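You operate a simulated robot arm through the tools that you are given. There is no shell and no other tool.

You run a simulated robot arm. Do the job below in one go: nothing can be reset, and whatever is moved stays where it is left.

Task
Copy scans (a) and (c) to drive D-25, eject it and put it back in the purple drive rack.
Fine: use slot A; copy no other scan; Next moves the mark down the list.
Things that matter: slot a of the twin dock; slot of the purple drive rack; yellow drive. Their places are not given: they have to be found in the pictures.

Only the result counts: the job must be done as asked and must still hold three seconds after the hand-in. Knocking over, shifting, dropping, spilling or breaking anything else fails it.

Robot
A 7-joint arm with a three-finger gripper, fixed in place. Base frame: the origin is at the foot of the arm, x ahead of it, y to its left, z up; the work surface is at about z = 78. Lengths are in cm, angles in degrees, forces in N, time in s.
Its first joint turns from -166.0 to 166.0 degrees. Payload 2.69 kg.
The TCP is the grasp point between the finger pads, 3 cm short of the fingertips. In the tool frame z runs along the fingers and y along their closing line. The gripper opens to 12.8 cm. The gripper's body begins 11.7 cm behind the TCP.
Orientation is that of the tool frame in the base frame, as a unit quaternion [x, y, z, w]. With the fingers straight down and closing along the base's y, the tool's x points along the base's -x, its y along +y and its z along -z.

Tools
- The arm moves only by the tool move_arm. Its argument "motion" is a list of rows, each a list of 7 numbers: the shift along the base's x, y, z in cm, then the turn, a rotation vector about the base's x, y, z in degrees, then the opening, from 0 (shut) to 1 (fully open). In form: [[x, y, z, ax, ay, az, fingers], ...]. A call has 1 to 20 rows; each row is the pose to reach, as a shift and turn from the pose commanded when the call began. Rows are played at 5 a second. More than 5 cm and 8.6 degrees between two rows, or a gripper value outside its range, and nothing of the call is played. Where a pose cannot be reached the arm comes as near as it can. A force on the tool above 90 N (or 10 N above the force at the start of the call, whichever is more), or a blocked arm, ends the call early, and 0.2 s more pass. Each finger halts on what it meets, pressing with about 23 N; the grip force reading is that of the motor and also rises with nothing between the fingers. The clock runs only during rows and for 0.2 s after the last one: add rows that repeat a pose to give the fingers time. The reply holds the time, the measured pose of the TCP, the force on the tool along the base axes, the opening and the grip force, in the units named above and with some noise, with the torque about the TCP (base axes, N m) and any sound that the robot's microphone picked up.
- Cameras (640 x 400 px; columns grow to the right, rows downward): "scene" is fixed at [21.88, 50.08, 156.81]; the picture's right is [0.16, -0.99, 0.00], its down [-0.88, -0.14, -0.45] and it looks along [0.44, 0.07, -0.89] (base axes); focal length 346 px, centre (320, 200). "wrist" rides on the gripper at [5.8, 5.4, -13.1] in the tool frame; the picture's right is [-0.68, 0.74, 0.00], its down [-0.62, -0.57, -0.55] and it looks along [-0.40, -0.37, 0.84] (tool axes); focal length 234 px, centre (320, 200).
- capture(camera): a new picture of that camera. No time passes.
- move_column(by): slides the trunk up (or, below 0, down) by that many cm; the arm rides with it, the base frame stays. It gives what a move gives, with no picture.
- point_at(camera, pixels): there is no depth. For up to 12 entries [column, row, z] of the newest picture of that camera ("zoom" is the newest enlarged one), the place [x, y] in the base frame at which the ray of that pixel passes the height z, good to about 0.2 cm. No time passes.
- enlarge(camera, box): a new picture of the part [left, top, right, bottom] of that camera's present view, enlarged. No time passes.
- job_done(): hands the job in; it is judged then, once.

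Open the gripper and draw the arm clear of the work before you hand the job in, unless the task says otherwise.

The tools are called after "Emit:" as a command line: name --pt "numbers of a row" for each row, then --argument value for the rest, lists and objects as JSON in quotes. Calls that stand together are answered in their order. move_arm: Moves the arm, as the interface text tells. Its arguments: {"type":"object","properties":{"motion":{"type":"array","items":{"type":"array","items":{"type":"number"}}}},"required":["motion"]} The other tools are called the same way: move_column (by) slides the trunk up or down; capture (camera) takes a picture; point_at (camera, pixels) gives the place at which the rays of pixels pass given heights; enlarge (camera, box) takes an enlarged picture of a part of a camera's view; job_done () hands the job in.

At the start:

```text
time_s: 0.0
tcp_pos: [60.68, 34.43, 117.9]
tool_rot: [0.0, 1.0, 0.0, 0.0]
ft_force: [-0.5, -0.4, -0.3]
ft_torque: [0.01, -0.02, -0.01]
opening: 12.81
grasp_force: 0.1
trunk travel left (down, up): [-15.0, 20.0]
```

scene: 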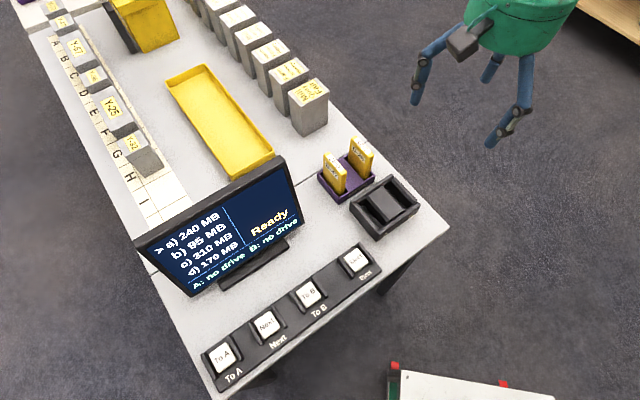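
wrist: 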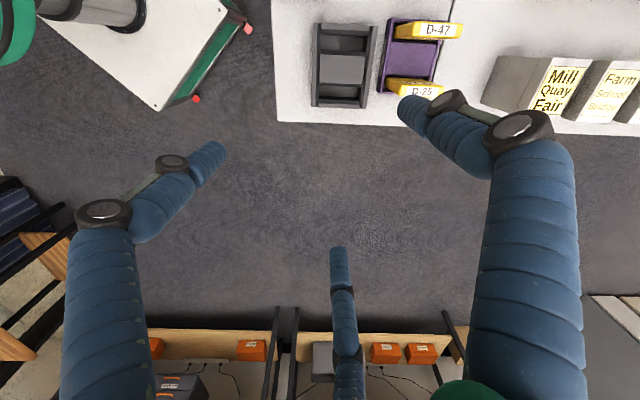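

The scene shows a twin dock near (385,208), a purple rack with two yellow drives near (346,175), a monitor, and four buttons. I'll zoom in on these parts.

Emit:
enlarge --camera "scene" --box '[300, 120, 440, 250]'

Emit:
enlarge --camera "scene" --box '[130, 150, 390, 400]'

Emit:
enlarge --camera "wrist" --box '[290, 0, 490, 125]'

```text
3.08 times, centred on (370, 185) of scene
```

zoom: 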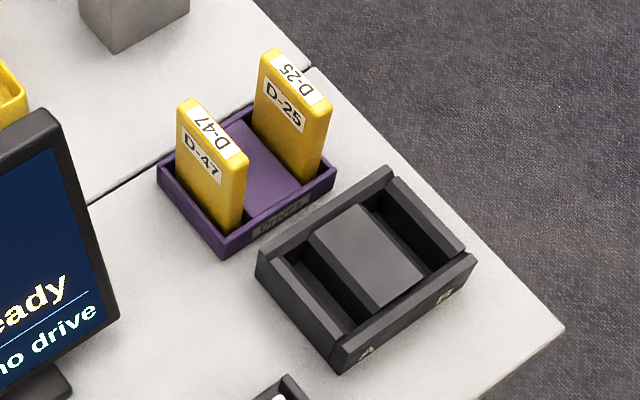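

```text
1.60 times, centred on (260, 275) of scene
```

zoom: 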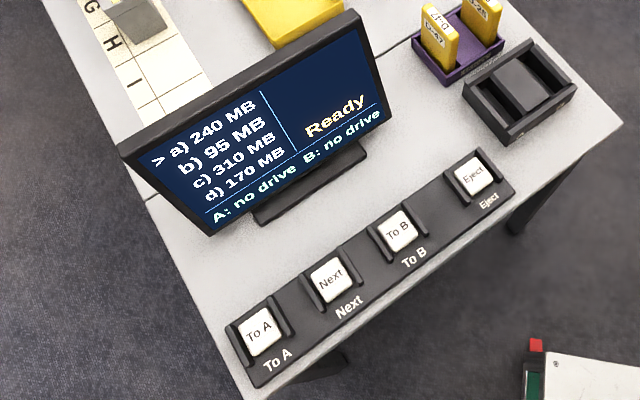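

```text
3.20 times, centred on (390, 62) of wrist
```

zoom: 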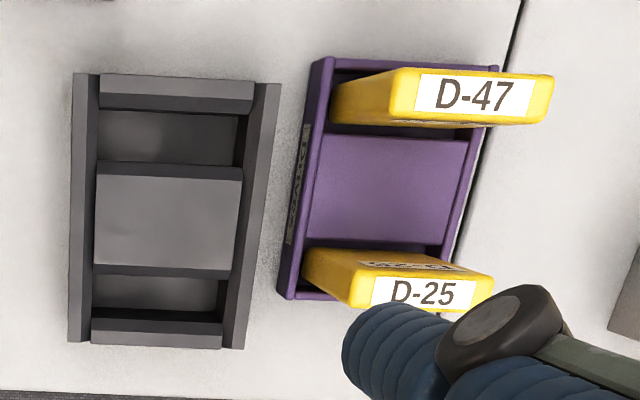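

The zooms show empty dock slots A (near scene (368,222)) and B, and D-25 in the far (right) rack slot with D-47 in the left one. I'll measure positions of the rack, dock, and buttons from the scene view.

Emit:
point_at --camera "scene" --pixels '[[222, 357, 80], [266, 325, 80], [309, 292, 80], [355, 260, 80], [318, 175, 78], [343, 203, 78], [375, 186, 78], [352, 203, 78], [377, 241, 78], [420, 208, 78], [362, 146, 88], [336, 166, 88]]'

Emit:
point_at --camera "wrist" --pixels '[[314, 23, 82], [312, 107, 82], [366, 108, 82], [378, 22, 82], [379, 92, 80], [389, 18, 80], [439, 95, 80], [447, 22, 80], [422, 91, 88], [438, 30, 88]]'

```text
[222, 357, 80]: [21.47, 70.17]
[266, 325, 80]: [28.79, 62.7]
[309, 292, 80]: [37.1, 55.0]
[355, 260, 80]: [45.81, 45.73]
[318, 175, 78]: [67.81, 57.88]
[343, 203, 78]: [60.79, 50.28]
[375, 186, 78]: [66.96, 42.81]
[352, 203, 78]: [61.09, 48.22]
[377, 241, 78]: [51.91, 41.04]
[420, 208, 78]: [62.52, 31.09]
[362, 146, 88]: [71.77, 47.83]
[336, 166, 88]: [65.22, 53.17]
```

```text
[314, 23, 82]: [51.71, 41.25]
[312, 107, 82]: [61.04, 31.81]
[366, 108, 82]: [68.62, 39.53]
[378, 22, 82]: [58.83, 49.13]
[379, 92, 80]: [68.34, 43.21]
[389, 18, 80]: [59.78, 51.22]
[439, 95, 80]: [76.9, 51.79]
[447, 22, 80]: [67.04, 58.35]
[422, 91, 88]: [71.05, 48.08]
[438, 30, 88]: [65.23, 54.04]
```

The rack, dock and button panel all lie at 45° in the base frame (drives' thin axis along (1,-1)). I'll rotate the tool +45° about z in free air and close the fingers halfway to see how they look and move.

Emit:
move_arm --pt "0 0 0 0 0 7.5 0.8" --pt "0 0 0 0 0 15 0.6" --pt "0 0 0 0 0 22.5 0.5" --pt "0 0 0 0 0 30 0.4" --pt "0 0 0 0 0 37.5 0.3" --pt "0 0 0 0 0 45 0.3" --pt "0 0 0 0 0 45 0.3"

Emit:
capture --camera "scene"

Emit:
capture --camera "wrist"

```text
time_s: 1.6
tcp_pos: [60.6, 34.5, 117.95]
tool_rot: [-0.383, 0.924, 0.0, 0.0]
ft_force: [0.0, 0.6, -0.3]
ft_torque: [0.01, -0.03, -0.01]
opening: 3.83
grasp_force: 0.0
trunk travel left (down, up): [-15.0, 20.0]
```

```text
taken
```

scene: 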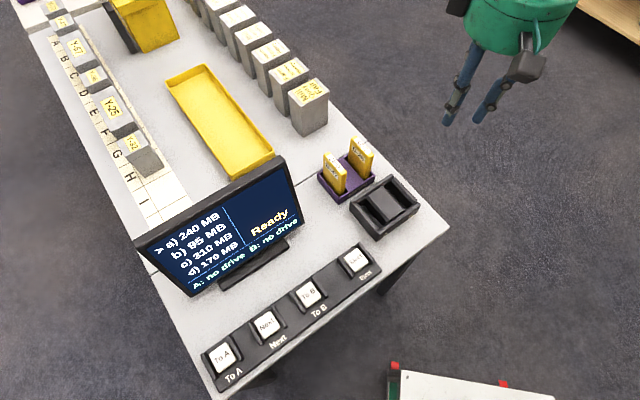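

```text
taken
```

wrist: 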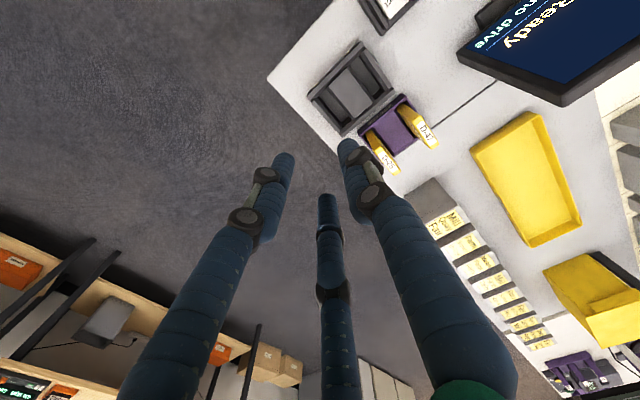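

The hand really has three visible fingers converging on the tool axis, one on tool +y. Now I move above the area between dock and rack, with fingers opened, for a closer wrist view.

Emit:
move_arm --pt "1 3 0 0 0 0 0.5" --pt "2 6 -1 0 0 0 0.7" --pt "3 9 -3 0 0 0 0.9" --pt "4 12 -6 0 0 0 1.0" --pt "4 12 -6 0 0 0 1.0"

Emit:
capture --camera "wrist"

Emit:
capture --camera "scene"

```text
time_s: 2.8
tcp_pos: [64.7, 46.28, 111.86]
tool_rot: [-0.383, 0.924, -0.001, -0.001]
ft_force: [0.3, 0.5, -0.7]
ft_torque: [-0.08, 0.05, 0.02]
opening: 12.77
grasp_force: 0.1
trunk travel left (down, up): [-15.0, 20.0]
```

```text
taken
```

wrist: 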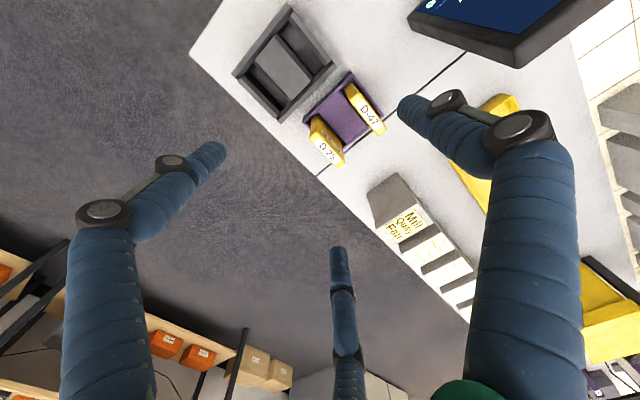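

```text
taken
```

scene: 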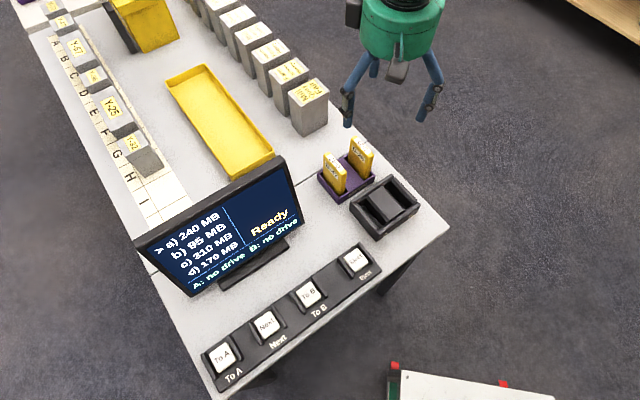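

The rack is at about (340,115) and the dock at (285,65) in the wrist view. I'll enlarge this for accurate corners.

Emit:
enlarge --camera "wrist" --box '[225, 0, 401, 110]'

Emit:
enlarge --camera "wrist" --box '[280, 60, 408, 180]'

```text
3.64 times, centred on (313, 55) of wrist
```

zoom: 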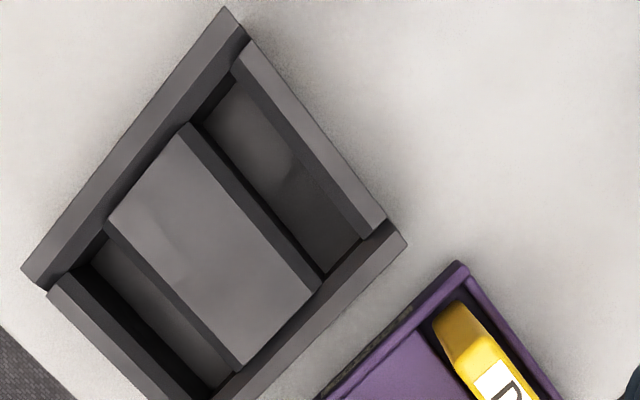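

```text
3.33 times, centred on (344, 120) of wrist
```

zoom: 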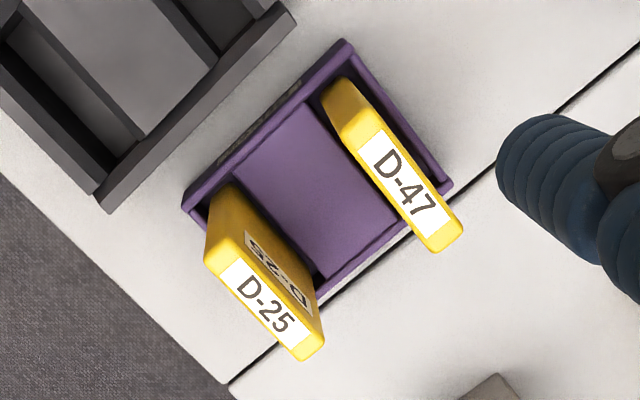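

I'll triangulate D-25's and D-47's tops and the rack corners using this zoom, at several heights, and the same in the scene view.

Emit:
point_at --camera "zoom" --pixels '[[267, 298, 84], [267, 298, 88], [267, 298, 92], [408, 180, 84], [408, 180, 88], [408, 180, 92], [183, 205, 80], [343, 40, 80], [452, 185, 80], [320, 280, 80], [210, 245, 88], [303, 362, 88]]'

Emit:
enlarge --camera "scene" --box '[310, 130, 390, 205]'

```text
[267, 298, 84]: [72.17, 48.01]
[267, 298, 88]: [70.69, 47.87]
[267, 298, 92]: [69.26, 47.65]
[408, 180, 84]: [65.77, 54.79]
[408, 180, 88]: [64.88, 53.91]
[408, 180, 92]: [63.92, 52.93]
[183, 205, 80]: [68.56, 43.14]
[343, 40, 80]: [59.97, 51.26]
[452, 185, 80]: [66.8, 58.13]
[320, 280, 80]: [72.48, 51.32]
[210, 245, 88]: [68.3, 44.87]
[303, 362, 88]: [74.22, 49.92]
```

```text
5.33 times, centred on (350, 168) of scene
```

zoom: 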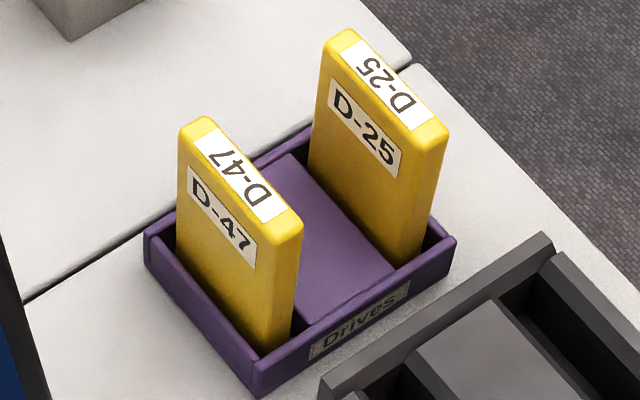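

Now the same points on the scene zoom: D-25 top centre (387,84), D-47 top centre (243,168), and rack corners.

Emit:
point_at --camera "zoom" --pixels '[[387, 84, 84], [387, 84, 86], [387, 84, 88], [387, 84, 90], [243, 168, 84], [243, 168, 88], [243, 168, 90], [262, 360, 80], [457, 238, 80], [145, 235, 80], [345, 30, 88], [448, 130, 88]]'

```text
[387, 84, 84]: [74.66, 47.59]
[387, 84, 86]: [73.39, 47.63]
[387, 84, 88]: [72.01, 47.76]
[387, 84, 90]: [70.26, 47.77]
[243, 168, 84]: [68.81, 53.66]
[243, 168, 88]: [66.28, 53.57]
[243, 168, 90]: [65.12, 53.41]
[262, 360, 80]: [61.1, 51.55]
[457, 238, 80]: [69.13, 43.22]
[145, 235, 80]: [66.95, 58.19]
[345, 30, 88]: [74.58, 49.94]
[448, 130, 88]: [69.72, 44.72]
```

D-25's top triangulates to about (69.6, 47.6, 91), D-47 to (64.4, 53.3, 91). Now I check the dock labels and slot A's geometry in both views.

Emit:
enlarge --camera "scene" --box '[342, 170, 428, 246]'

Emit:
point_at --camera "zoom" --pixels '[[320, 200, 80]]'

```text
5.26 times, centred on (385, 208) of scene
```

zoom: 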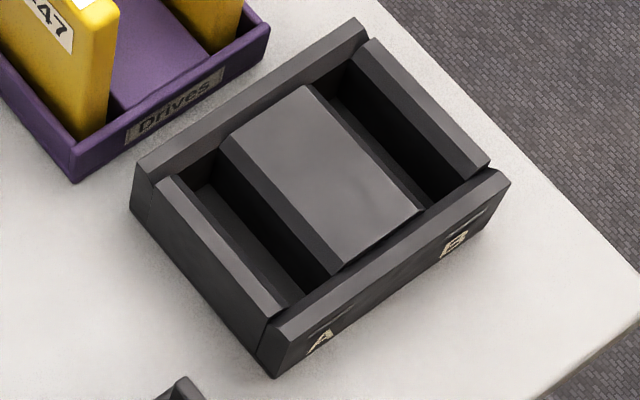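

```text
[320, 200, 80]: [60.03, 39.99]
```

Label A is on the left slot (scene zoom (235,240)), B on the right. I query the dock's corners and slot A edges at a few heights.

Emit:
point_at --camera "zoom" --pixels '[[277, 378, 78], [272, 338, 80], [272, 338, 82], [272, 338, 84], [130, 212, 78], [137, 168, 82], [137, 168, 84], [508, 183, 82], [508, 183, 84], [358, 18, 82], [358, 18, 84]]'

Emit:
enlarge --camera "wrist" --box '[225, 0, 353, 120]'

```text
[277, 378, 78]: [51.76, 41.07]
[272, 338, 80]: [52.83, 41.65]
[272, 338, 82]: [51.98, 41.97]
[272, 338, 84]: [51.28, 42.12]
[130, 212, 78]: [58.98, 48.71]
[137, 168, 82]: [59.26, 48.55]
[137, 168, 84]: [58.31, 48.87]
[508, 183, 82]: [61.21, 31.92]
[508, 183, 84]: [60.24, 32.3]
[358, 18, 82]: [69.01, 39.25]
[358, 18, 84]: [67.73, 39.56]
```

```text
3.33 times, centred on (289, 60) of wrist
```

zoom: 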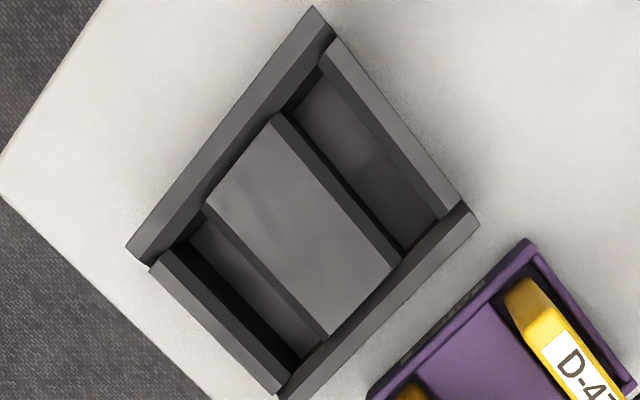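

Dock rim is about z = 82.2. I query slot A's opening corners in this wrist zoom at rim height and block top height.

Emit:
point_at --camera "zoom" --pixels '[[320, 58, 82], [446, 213, 82], [275, 113, 82], [400, 262, 82], [205, 205, 82], [330, 335, 82], [312, 6, 82], [479, 222, 82], [127, 248, 82], [282, 398, 82], [468, 200, 82], [340, 40, 82]]'

Emit:
point_at --camera "wrist" --pixels '[[320, 100, 80]]'

```text
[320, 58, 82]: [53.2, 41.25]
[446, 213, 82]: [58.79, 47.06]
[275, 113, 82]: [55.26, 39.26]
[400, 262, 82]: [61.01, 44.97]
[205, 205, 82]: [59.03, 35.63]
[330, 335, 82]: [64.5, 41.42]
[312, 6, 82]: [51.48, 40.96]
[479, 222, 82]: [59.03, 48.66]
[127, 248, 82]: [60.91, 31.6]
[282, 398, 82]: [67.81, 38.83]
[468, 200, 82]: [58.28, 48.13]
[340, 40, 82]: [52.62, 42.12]
```

```text
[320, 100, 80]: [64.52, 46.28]
```

Slot A's opening centre is about (57.0, 43.1), roughly 3 × 8 cm. Next I hover above D-25 at TCP z≈105 with the fingers at about 7 cm to refine its position.

Emit:
move_arm --pt "2.5 0.7 -3 0 0 0 0.8" --pt "4.9 1.3 -6.5 0 0 0 0.6" --pt "4.9 1.3 -6.5 0 0 0 0.55"

Emit:
capture --camera "wrist"

Emit:
capture --camera "scene"

```text
time_s: 3.6
tcp_pos: [69.51, 47.5, 105.33]
tool_rot: [-0.383, 0.924, 0.0, 0.0]
ft_force: [-0.3, 0.2, -1.2]
ft_torque: [-0.04, 0.05, 0.01]
opening: 7.03
grasp_force: 0.0
trunk travel left (down, up): [-15.0, 20.0]
```

```text
taken
```

wrist: 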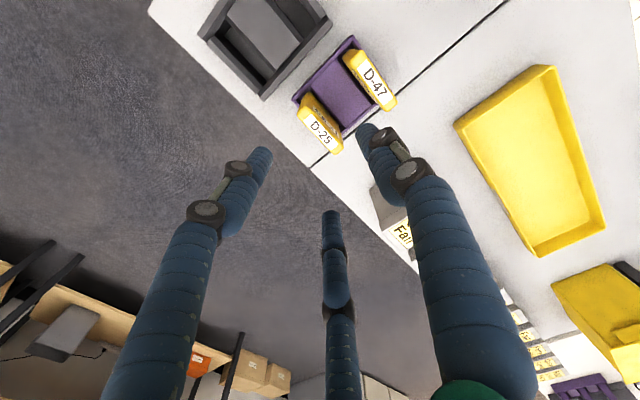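

```text
taken
```

scene: 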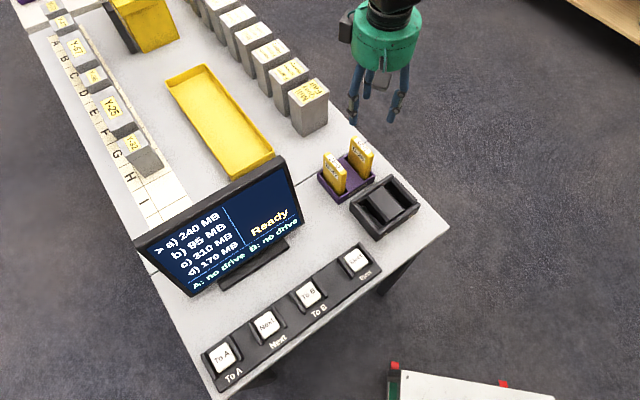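

D-25's top sits near (320,130), right under the tool axis. I enlarge to refine its edges.

Emit:
enlarge --camera "wrist" --box '[280, 85, 360, 160]'

Emit:
point_at --camera "zoom" --pixels '[[320, 200, 91]]'

```text
5.33 times, centred on (320, 122) of wrist
```

zoom: 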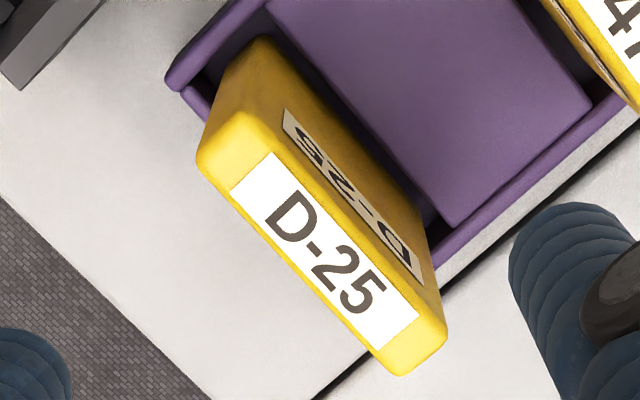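

```text
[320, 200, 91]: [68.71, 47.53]
```

Top-face corners are (197,160), (240,110), (447,330), (397,377). I convert those at z≈91.

Emit:
point_at --camera "zoom" --pixels '[[197, 160, 91], [240, 110, 91], [447, 330, 91], [397, 377, 91], [322, 245, 91], [322, 245, 90], [322, 245, 92], [440, 225, 81], [168, 80, 81]]'

Emit:
enlarge --camera "scene" --box '[320, 130, 384, 190]'

Emit:
point_at --camera "scene" --pixels '[[320, 200, 91]]'

```text
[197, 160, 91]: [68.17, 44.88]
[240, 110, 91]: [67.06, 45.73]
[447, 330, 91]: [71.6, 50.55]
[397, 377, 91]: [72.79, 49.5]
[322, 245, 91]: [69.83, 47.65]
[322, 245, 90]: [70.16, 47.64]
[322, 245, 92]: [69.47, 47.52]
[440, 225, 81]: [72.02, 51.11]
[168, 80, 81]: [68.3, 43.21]
```

```text
6.67 times, centred on (352, 160) of scene
```

zoom: 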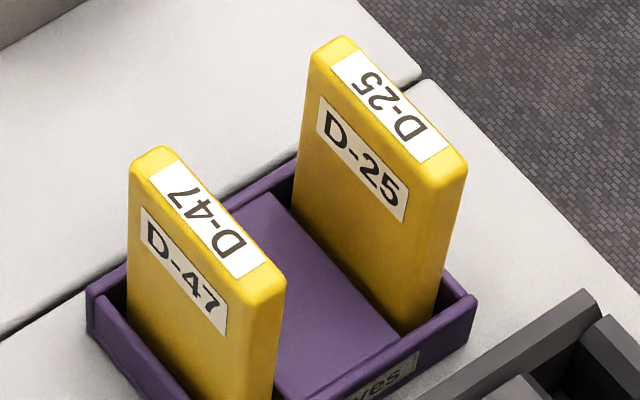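

```text
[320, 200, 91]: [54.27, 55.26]
```

Emit:
point_at --camera "zoom" --pixels '[[389, 110, 90], [389, 110, 91], [389, 110, 92], [310, 55, 91], [340, 36, 91], [468, 165, 91], [438, 185, 91]]'

```text
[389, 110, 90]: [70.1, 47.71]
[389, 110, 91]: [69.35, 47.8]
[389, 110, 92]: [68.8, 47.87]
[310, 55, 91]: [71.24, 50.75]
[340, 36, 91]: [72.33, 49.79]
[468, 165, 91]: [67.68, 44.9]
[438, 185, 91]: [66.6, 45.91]
```

Both views agree: D-25's top centre is (70.05, 47.7) at z≈90.3, 1.5 cm thick, 6.6 cm long along 45°. I lower to just above the drive (tips ≈ z 91) and check the fingers against it.

Emit:
move_arm --pt "0.2 0 -3.5 0 0 0 0.55" --pt "0.45 0 -7.5 0 0 0 0.55" --pt "0.45 0 -11 0 0 0 0.55" --pt "0.45 0 -11 0 0 0 0.55"

Emit:
capture --camera "wrist"

Emit:
enlarge --camera "scene" --box '[300, 60, 440, 220]'

```text
time_s: 4.6
tcp_pos: [69.99, 47.88, 94.29]
tool_rot: [-0.382, 0.924, 0.001, 0.001]
ft_force: [0.8, 0.6, 0.6]
ft_torque: [0.0, 0.02, -0.02]
opening: 7.04
grasp_force: 0.2
trunk travel left (down, up): [-15.0, 20.0]
```

```text
taken
```

wrist: 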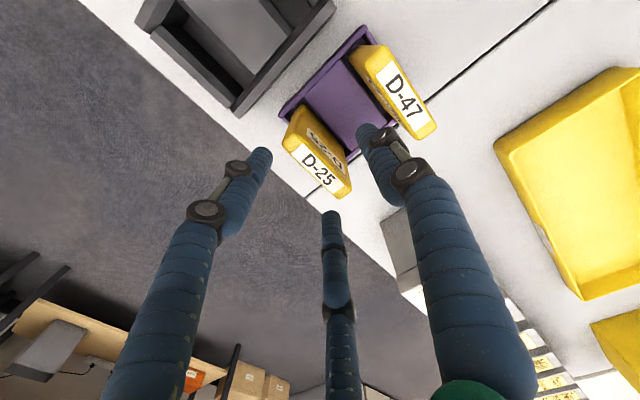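

```text
2.50 times, centred on (370, 140) of scene
```

zoom: 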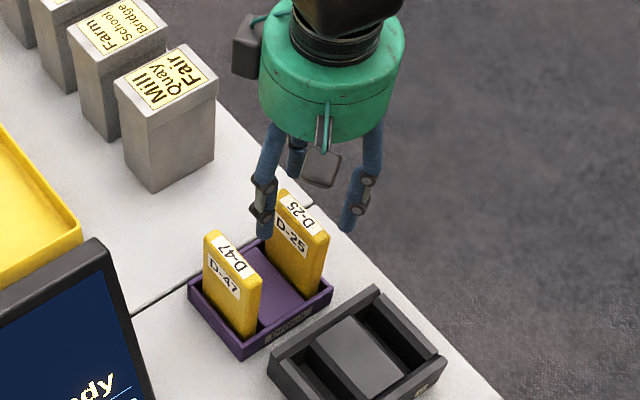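

Tool axis at z 91 projects to (320,170), and D-25's top centre is at (321,173), so it is centred; all three tips clear the drive. I descend to TCP z≈87.5.

Emit:
move_arm --pt "0 0 -1.5 0 0 0 0.55" --pt "0 0 -3 0 0 0 0.55" --pt "0 0 -4.5 0 0 0 0.55" --pt "0 0 -6 0 0 0 0.55" --pt "0 0 -7 0 0 0 0.55"

Emit:
capture --camera "wrist"

Emit:
enlarge --camera "scene" --box '[300, 60, 440, 220]'

```text
time_s: 5.8
tcp_pos: [70.01, 47.68, 87.44]
tool_rot: [-0.383, 0.924, 0.0, 0.0]
ft_force: [-0.3, 0.1, 0.1]
ft_torque: [0.02, 0.0, -0.02]
opening: 7.03
grasp_force: 0.1
trunk travel left (down, up): [-15.0, 20.0]
```

```text
taken
```

wrist: 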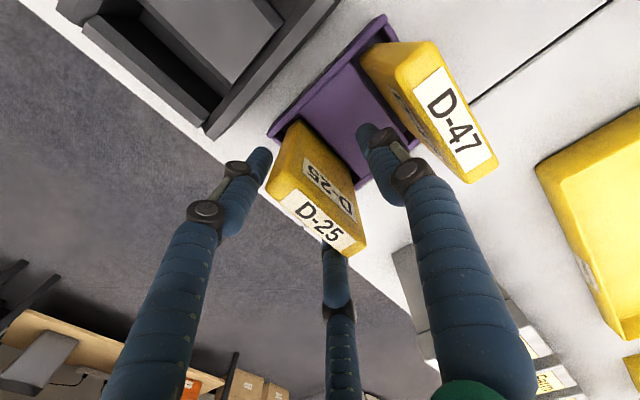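

```text
2.50 times, centred on (370, 140) of scene
```

zoom: 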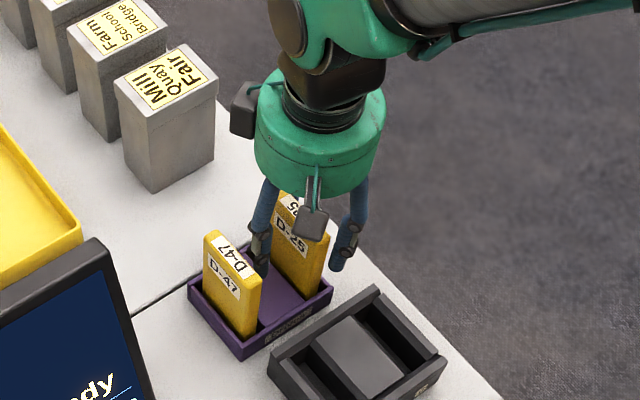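

No contact and the drive sits between the fingers. I close on it gradually.

Emit:
move_arm --pt "0 0 0 0 0 0 0.4" --pt "0 0 0 0 0 0 0.28" --pt "0 0 0 0 0 0 0.2" --pt "0 0 0 0 0 0 0.12" --pt "0 0 0 0 0 0 0.05" --pt "0 0 0 0 0 0 0.0" --pt "0 0 0 0 0 0 0.0"

Emit:
capture --camera "wrist"

```text
time_s: 7.4
tcp_pos: [70.09, 47.53, 87.41]
tool_rot: [-0.383, 0.924, -0.001, 0.0]
ft_force: [22.1, -22.6, 0.3]
ft_torque: [-1.4, -1.34, 0.02]
opening: 2.87
grasp_force: 23.6
trunk travel left (down, up): [-15.0, 20.0]
```

```text
taken
```

wrist: 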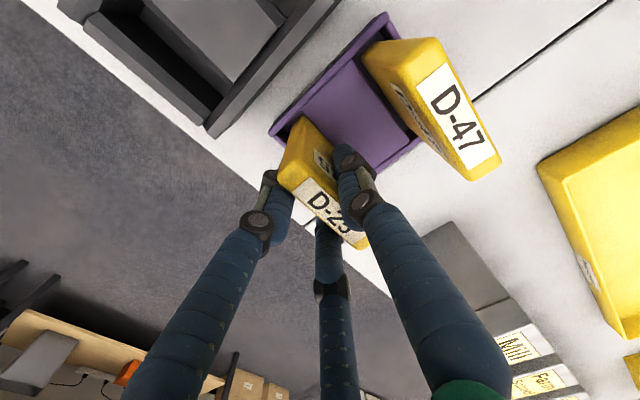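

The grip stalled at 2.87 cm with a net 31 N along (+1,-1): the two paired fingers touch first while the single finger isn't yet loaded. I'll keep closing while easing the hand about 0.2 cm toward (+1,-1) and watch the force.

Emit:
move_arm --pt "0.07 -0.07 0 0 0 0 0.0" --pt "0.14 -0.14 0 0 0 0 0.0" --pt "0.14 -0.14 0 0 0 0 0.0"

Emit:
capture --camera "wrist"

Emit:
enlarge --camera "scene" --box '[300, 100, 420, 220]'

```text
time_s: 8.2
tcp_pos: [70.25, 47.58, 87.49]
tool_rot: [-0.382, 0.924, 0.0, 0.0]
ft_force: [9.9, -10.4, 1.7]
ft_torque: [-0.64, -0.7, 0.07]
opening: 2.87
grasp_force: 23.1
trunk travel left (down, up): [-15.0, 20.0]
```

```text
taken
```

wrist: 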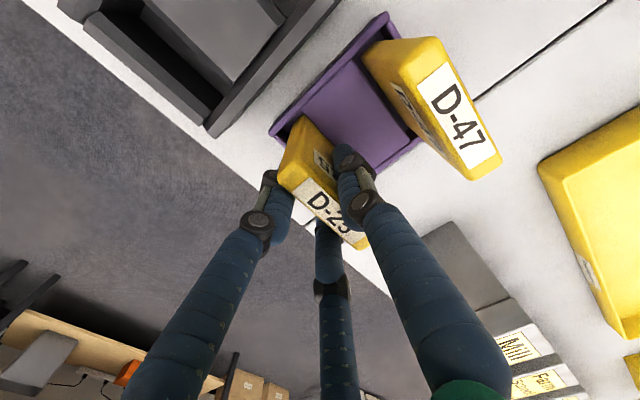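

```text
3.33 times, centred on (360, 160) of scene
```

zoom: 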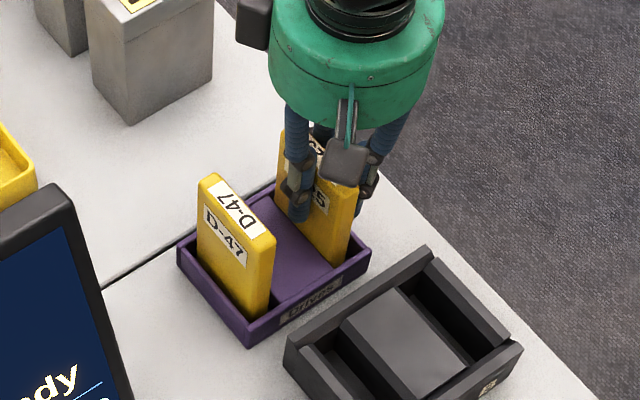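

Opening stayed at 2.87 (firm grip on both sides) and the side force fell to 14 N. Another 0.17 cm the same way should zero it.

Emit:
move_arm --pt "0.06 -0.06 0 0 0 0 0.0" --pt "0.12 -0.12 0 0 0 0 0.0" --pt "0.12 -0.12 0 0 0 0 0.0"

```text
time_s: 9.0
tcp_pos: [70.28, 47.5, 87.29]
tool_rot: [-0.383, 0.924, 0.0, 0.0]
ft_force: [-1.5, 0.9, 4.3]
ft_torque: [0.17, 0.16, 0.0]
opening: 2.82
grasp_force: 22.7
trunk travel left (down, up): [-15.0, 20.0]
```

Side force is now near zero, so D-25 is held firmly, about 0.34 cm toward (-1,+1) from the TCP. I lift straight up slowly.

Emit:
move_arm --pt "0 0 0.7 0 0 0 0.0" --pt "0 0 1.5 0 0 0 0.0" --pt "0 0 3 0 0 0 0.0" --pt "0 0 4.5 0 0 0 0.0" --pt "0 0 6 0 0 0 0.0" --pt "0 0 8 0 0 0 0.0" --pt "0 0 10 0 0 0 0.0" --pt "0 0 10 0 0 0 0.0"

Emit:
capture --camera "wrist"

Emit:
enlarge --camera "scene" --box '[280, 60, 440, 240]'

```text
time_s: 10.8
tcp_pos: [70.36, 47.54, 97.46]
tool_rot: [-0.383, 0.924, 0.0, 0.0]
ft_force: [-0.4, -0.5, -2.2]
ft_torque: [-0.01, -0.03, -0.01]
opening: 2.81
grasp_force: 22.6
trunk travel left (down, up): [-15.0, 20.0]
```

```text
taken
```

wrist: 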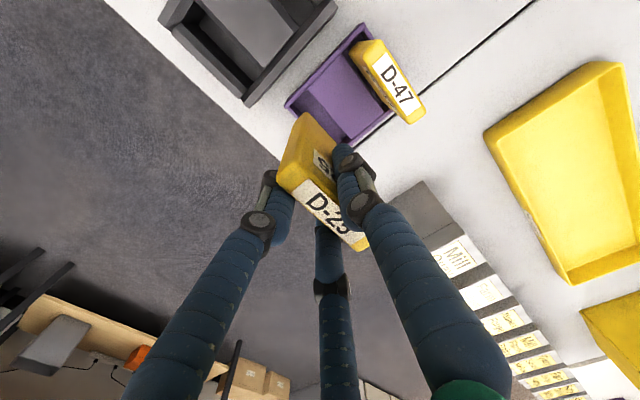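

```text
2.22 times, centred on (360, 150) of scene
```

zoom: 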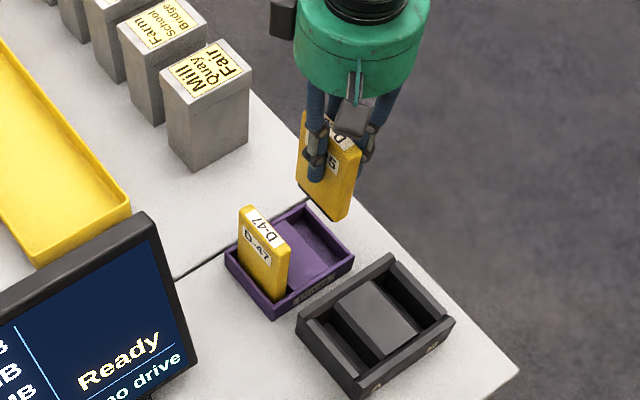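

D-25 is lifted and hangs vertically. I check where its bottom edge is (zoom (350,220)) and then move toward slot A.

Emit:
point_at --camera "zoom" --pixels '[[350, 220, 86], [350, 220, 88], [350, 220, 90], [303, 178, 88], [303, 178, 90]]'

Emit:
move_arm --pt "-3 -1.1 0 0 0 0 0.0" --pt "-6 -2.2 0 0 0 0 0.0" --pt "-9 -3.3 0 0 0 0 0.0" --pt "-11.5 -4.1 0 0 0 0 0.0" --pt "-13.05 -4.61 0 0 0 0 0.0" --pt "-13.05 -4.61 0 0 0 0 0.0"

Emit:
capture --camera "wrist"

Emit:
capture --camera "scene"

```text
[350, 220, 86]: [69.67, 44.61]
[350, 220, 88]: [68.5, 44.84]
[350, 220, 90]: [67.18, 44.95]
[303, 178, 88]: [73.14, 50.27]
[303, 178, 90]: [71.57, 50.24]
```

```text
time_s: 12.2
tcp_pos: [57.47, 42.66, 97.42]
tool_rot: [-0.382, 0.924, -0.001, 0.0]
ft_force: [0.5, 0.0, -2.8]
ft_torque: [0.01, -0.01, 0.04]
opening: 2.79
grasp_force: 22.5
trunk travel left (down, up): [-15.0, 20.0]
```

```text
taken
```

wrist: 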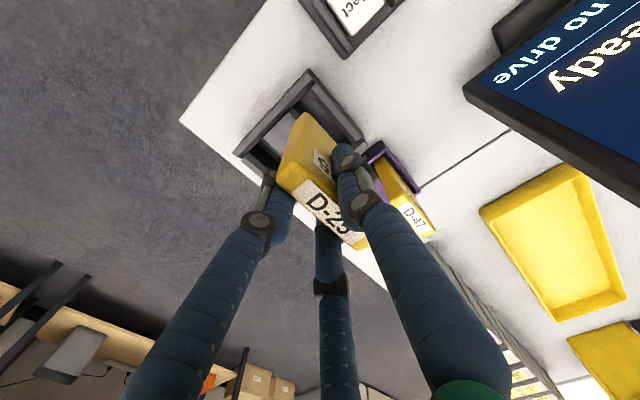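

```text
taken
```

scene: 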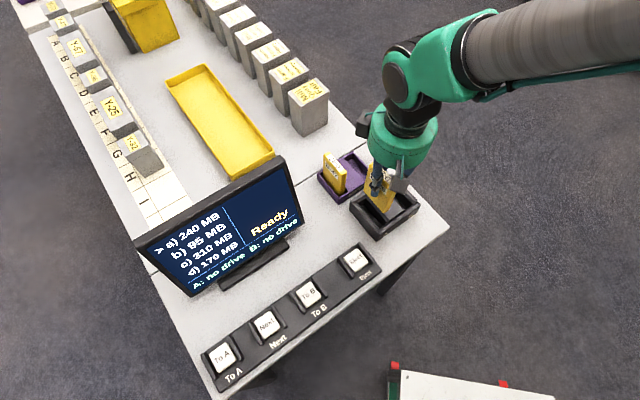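

The drive hangs above the dock (bottom ≈ z 89). I enlarge both views to check alignment over slot A.

Emit:
enlarge --camera "wrist" --box '[225, 60, 385, 180]'

Emit:
enlarge --camera "scene" --box '[335, 150, 431, 245]'

```text
3.33 times, centred on (305, 120) of wrist
```

zoom: 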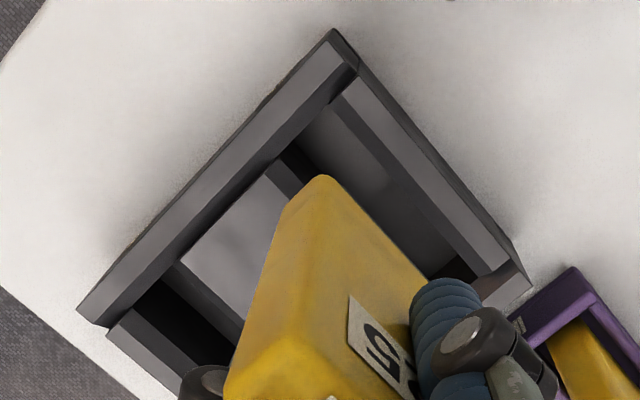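

```text
4.21 times, centred on (383, 198) of scene
```

zoom: 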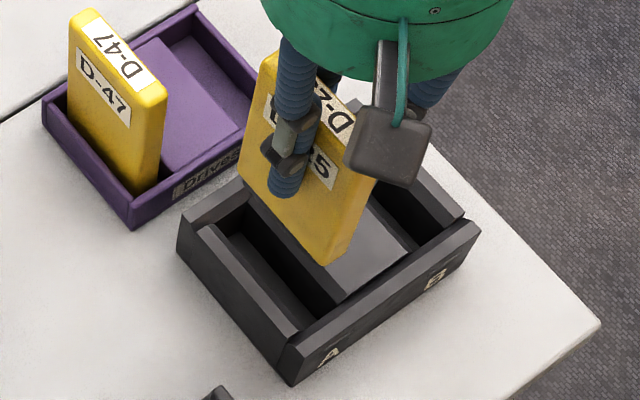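

I query the drive's bottom corners at z≈89 in the scene zoom, then in the wrist zoom, to compare with slot A's centre.

Emit:
point_at --camera "zoom" --pixels '[[325, 265, 88], [325, 265, 89], [325, 265, 90], [352, 245, 89]]'

Emit:
enlarge --camera "wrist" --box '[225, 60, 385, 180]'

Emit:
point_at --camera "zoom" --pixels '[[328, 177, 89], [290, 200, 89], [328, 177, 88], [290, 200, 88], [333, 28, 82], [530, 283, 82], [78, 313, 82], [340, 103, 82], [470, 258, 82], [277, 160, 82]]'

```text
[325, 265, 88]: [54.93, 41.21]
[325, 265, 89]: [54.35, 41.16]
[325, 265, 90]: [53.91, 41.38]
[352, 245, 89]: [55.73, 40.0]
```

```text
3.33 times, centred on (305, 120) of wrist
```

zoom: 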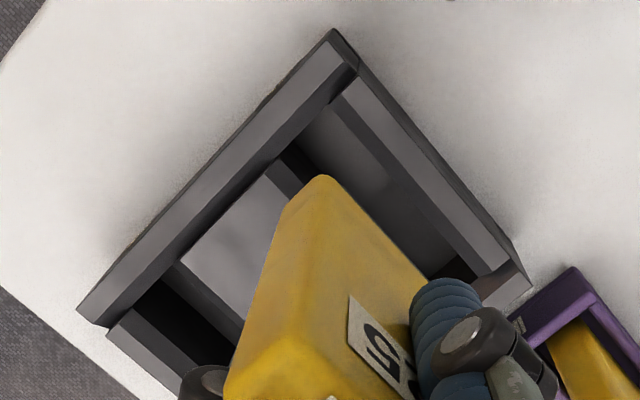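

```text
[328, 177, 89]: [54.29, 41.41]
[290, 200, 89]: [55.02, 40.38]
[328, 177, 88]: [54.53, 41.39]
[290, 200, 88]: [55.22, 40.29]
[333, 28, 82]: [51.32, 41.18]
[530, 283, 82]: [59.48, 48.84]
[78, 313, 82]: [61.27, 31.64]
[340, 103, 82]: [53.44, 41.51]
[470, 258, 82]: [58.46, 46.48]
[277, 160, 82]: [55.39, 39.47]
```

Drive bottom centre is s≈9.9, t≈70.9 versus slot centre s≈9.85, t≈70.8, so it's aligned. I descend until the bottom is just above the dock rim and look again.

Emit:
move_arm --pt "0 0 -2 0 0 0 0.0" --pt "0 0 -4 0 0 0 0.0" --pt "0 0 -5.8 0 0 0 0.0" --pt "0 0 -5.8 0 0 0 0.0"

Emit:
enlarge --camera "wrist" --box '[205, 20, 405, 170]'

Emit:
enlarge --camera "scene" --box '[335, 150, 431, 245]'

```text
time_s: 13.2
tcp_pos: [57.28, 42.63, 91.5]
tool_rot: [-0.383, 0.924, 0.0, 0.0]
ft_force: [0.6, -0.2, -3.0]
ft_torque: [-0.02, 0.02, 0.04]
opening: 2.8
grasp_force: 22.9
trunk travel left (down, up): [-15.0, 20.0]
```

```text
2.67 times, centred on (305, 95) of wrist
```

zoom: 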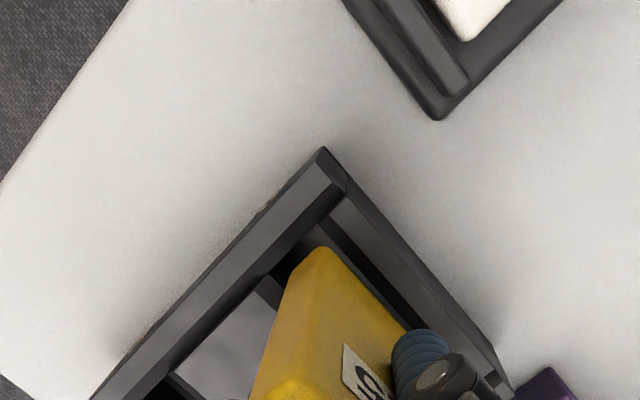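

```text
4.21 times, centred on (383, 198) of scene
```

zoom: 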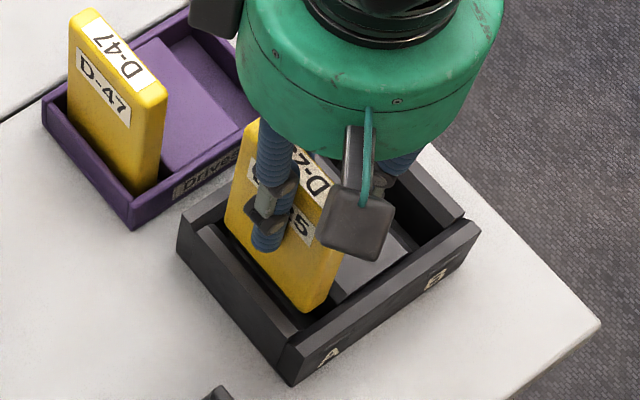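

The drive bottom sits within slot A's opening in both views. I continue down in small steps, watching force.

Emit:
move_arm --pt "0 0 -0.7 0 0 0 0.0" --pt "0 0 -1.4 0 0 0 0.0" --pt "0 0 -2.1 0 0 0 0.0" --pt "0 0 -2.8 0 0 0 0.0"

Emit:
enlarge --camera "scene" --box '[335, 150, 431, 245]'

```text
time_s: 14.2
tcp_pos: [57.29, 42.74, 88.74]
tool_rot: [-0.382, 0.924, 0.0, 0.0]
ft_force: [2.6, -2.9, -2.3]
ft_torque: [-0.19, -0.19, 0.01]
opening: 2.81
grasp_force: 22.6
trunk travel left (down, up): [-15.0, 20.0]
```

```text
4.21 times, centred on (383, 198) of scene
```

zoom: 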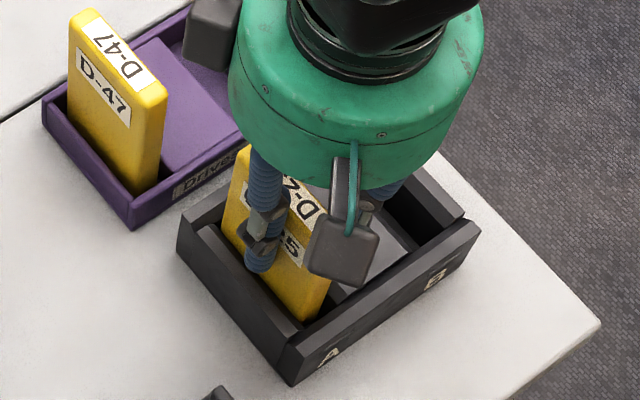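

A slight 4 N side force toward (+1,-1) shows the drive brushing slot A's outer wall. I nudge 0.06 cm that way and continue down.

Emit:
move_arm --pt "0.05 -0.05 0 0 0 0 0.0" --pt "0.05 -0.05 -0.5 0 0 0 0.0" --pt "0.05 -0.05 -1.0 0 0 0 0.0" --pt "0.05 -0.05 -1.3 0 0 0 0.0"

```text
time_s: 15.2
tcp_pos: [57.37, 42.78, 87.33]
tool_rot: [-0.383, 0.924, 0.0, 0.0]
ft_force: [-0.8, 0.0, -0.4]
ft_torque: [0.0, 0.01, 0.02]
opening: 2.8
grasp_force: 23.1
trunk travel left (down, up): [-15.0, 20.0]
```

No side force now, and fz is rising slightly. I keep lowering in 0.2 cm steps to find the slot floor.

Emit:
move_arm --pt "0 0 -0.2 0 0 0 0.0" --pt "0 0 -0.2 0 0 0 0.0"

Emit:
capture --camera "scene"

```text
time_s: 15.8
tcp_pos: [57.32, 42.64, 87.28]
tool_rot: [-0.383, 0.924, 0.001, 0.001]
ft_force: [-3.7, -5.5, 19.3]
ft_torque: [-0.4, 0.55, 0.08]
opening: 2.81
grasp_force: 23.3
trunk travel left (down, up): [-15.0, 20.0]
```

```text
taken
```

scene: 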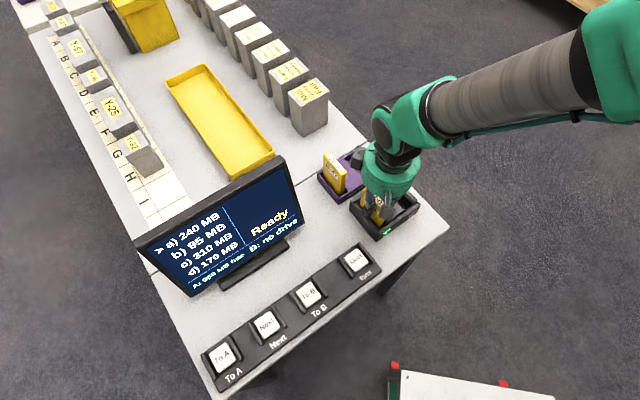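

The floor is reached (19 N up), slot A's light is green and the screen shows free space for A. I read the screen closely.

Emit:
enlarge --camera "scene" --box '[135, 150, 305, 300]'

Emit:
enlarge --camera "scene" --box '[335, 150, 431, 245]'

```text
2.67 times, centred on (220, 225) of scene
```

zoom: 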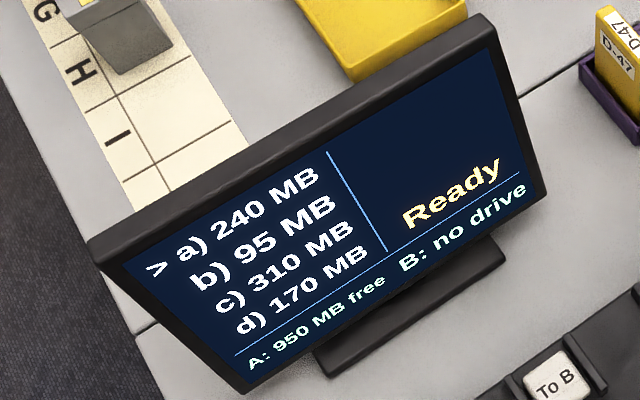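

```text
4.21 times, centred on (383, 198) of scene
```

zoom: 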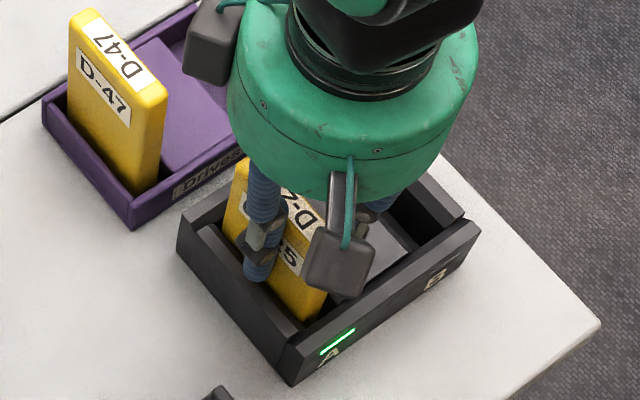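

Screen reads "A: 950 MB free", mark at (a). I relax the downward push slightly, open the fingers, and rise straight up.

Emit:
move_arm --pt "0 0 0.15 0 0 0 0.0" --pt "0 0 0.15 0 0 0 0.25" --pt "0 0 0.15 0 0 0 0.35" --pt "0 0 0.15 0 0 0 0.5" --pt "0 0 0.15 0 0 0 0.55" --pt "0 0 0.15 0 0 0 0.55"

Emit:
capture --camera "wrist"

```text
time_s: 17.2
tcp_pos: [57.46, 42.74, 87.39]
tool_rot: [-0.383, 0.924, 0.0, 0.0]
ft_force: [0.3, -0.6, 0.6]
ft_torque: [-0.02, -0.01, 0.02]
opening: 7.04
grasp_force: 0.1
trunk travel left (down, up): [-15.0, 20.0]
```

```text
taken
```

wrist: 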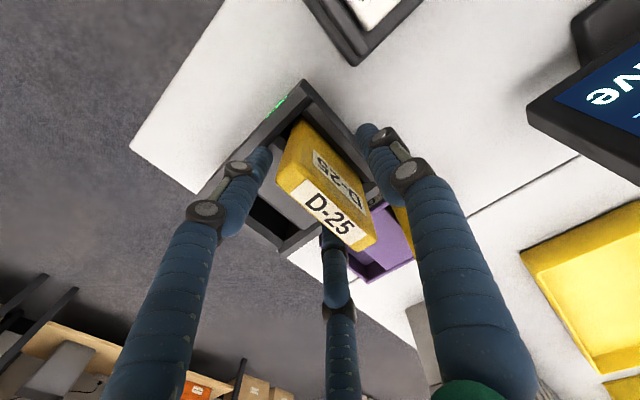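

D-25 stands free in slot A. I rise straight up to clear it and then look at the buttons and monitor.

Emit:
move_arm --pt "0 0 3 0 0 0 0.55" --pt "0 0 7 0 0 0 0.55" --pt "0 0 11 0 0 0 0.55" --pt "0 0 15 0 0 0 0.55" --pt "0 0 20 0 0 0 0.4" --pt "0 0 20 0 0 0 0.3"

Emit:
capture --camera "scene"

Emit:
capture --camera "wrist"

Emit:
enlarge --camera "scene" --box '[195, 240, 385, 395]'

```text
time_s: 18.6
tcp_pos: [57.16, 42.94, 107.47]
tool_rot: [-0.382, 0.924, 0.0, 0.0]
ft_force: [-0.6, 0.6, -0.1]
ft_torque: [0.03, -0.1, -0.03]
opening: 3.82
grasp_force: 0.0
trunk travel left (down, up): [-15.0, 20.0]
```

```text
taken
```

scene: 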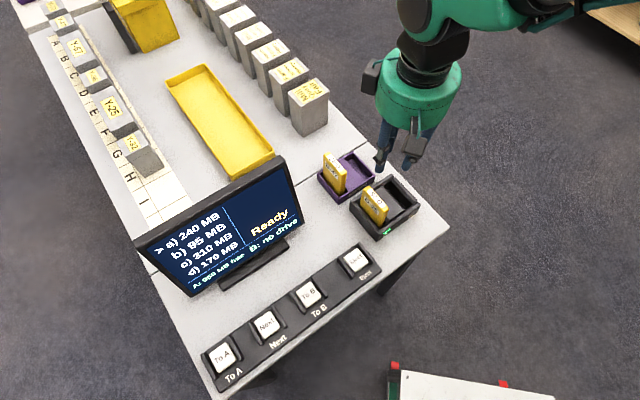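

```text
taken
```

wrist: 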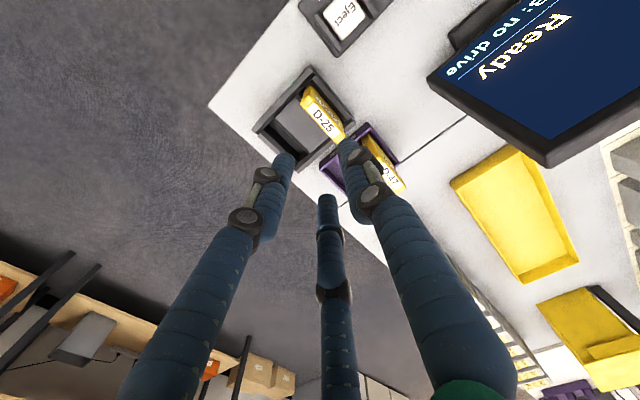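

```text
2.58 times, centred on (290, 318) of scene
```

zoom: 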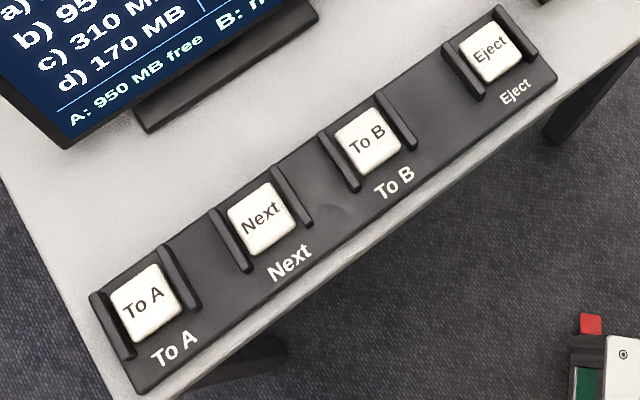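

The buttons have low guard rails left and right. I look closer at To A and Next, and measure the monitor's nearest edge relative to the panel.

Emit:
point_at --camera "zoom" --pixels '[[150, 132, 79], [318, 20, 79], [65, 150, 80], [65, 150, 84], [65, 150, 88], [145, 303, 81], [265, 218, 81], [368, 138, 81], [491, 51, 81], [90, 296, 78], [138, 393, 78], [500, 8, 78]]'

Emit:
enlarge --camera "scene" --box '[195, 295, 295, 395]'

```text
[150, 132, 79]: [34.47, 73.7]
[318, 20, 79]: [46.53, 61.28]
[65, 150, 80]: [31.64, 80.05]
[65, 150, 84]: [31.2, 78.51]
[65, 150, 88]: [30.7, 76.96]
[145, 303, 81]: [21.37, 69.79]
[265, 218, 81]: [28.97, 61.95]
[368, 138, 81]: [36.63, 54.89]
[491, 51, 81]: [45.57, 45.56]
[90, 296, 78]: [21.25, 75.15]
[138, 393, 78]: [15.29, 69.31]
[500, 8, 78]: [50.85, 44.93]
```

```text
4.00 times, centred on (245, 345) of scene
```

zoom: 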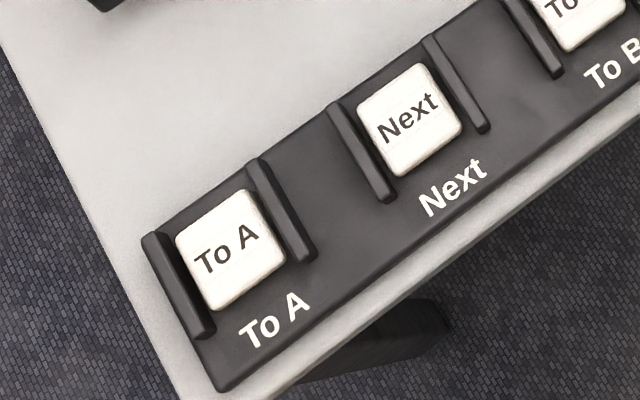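

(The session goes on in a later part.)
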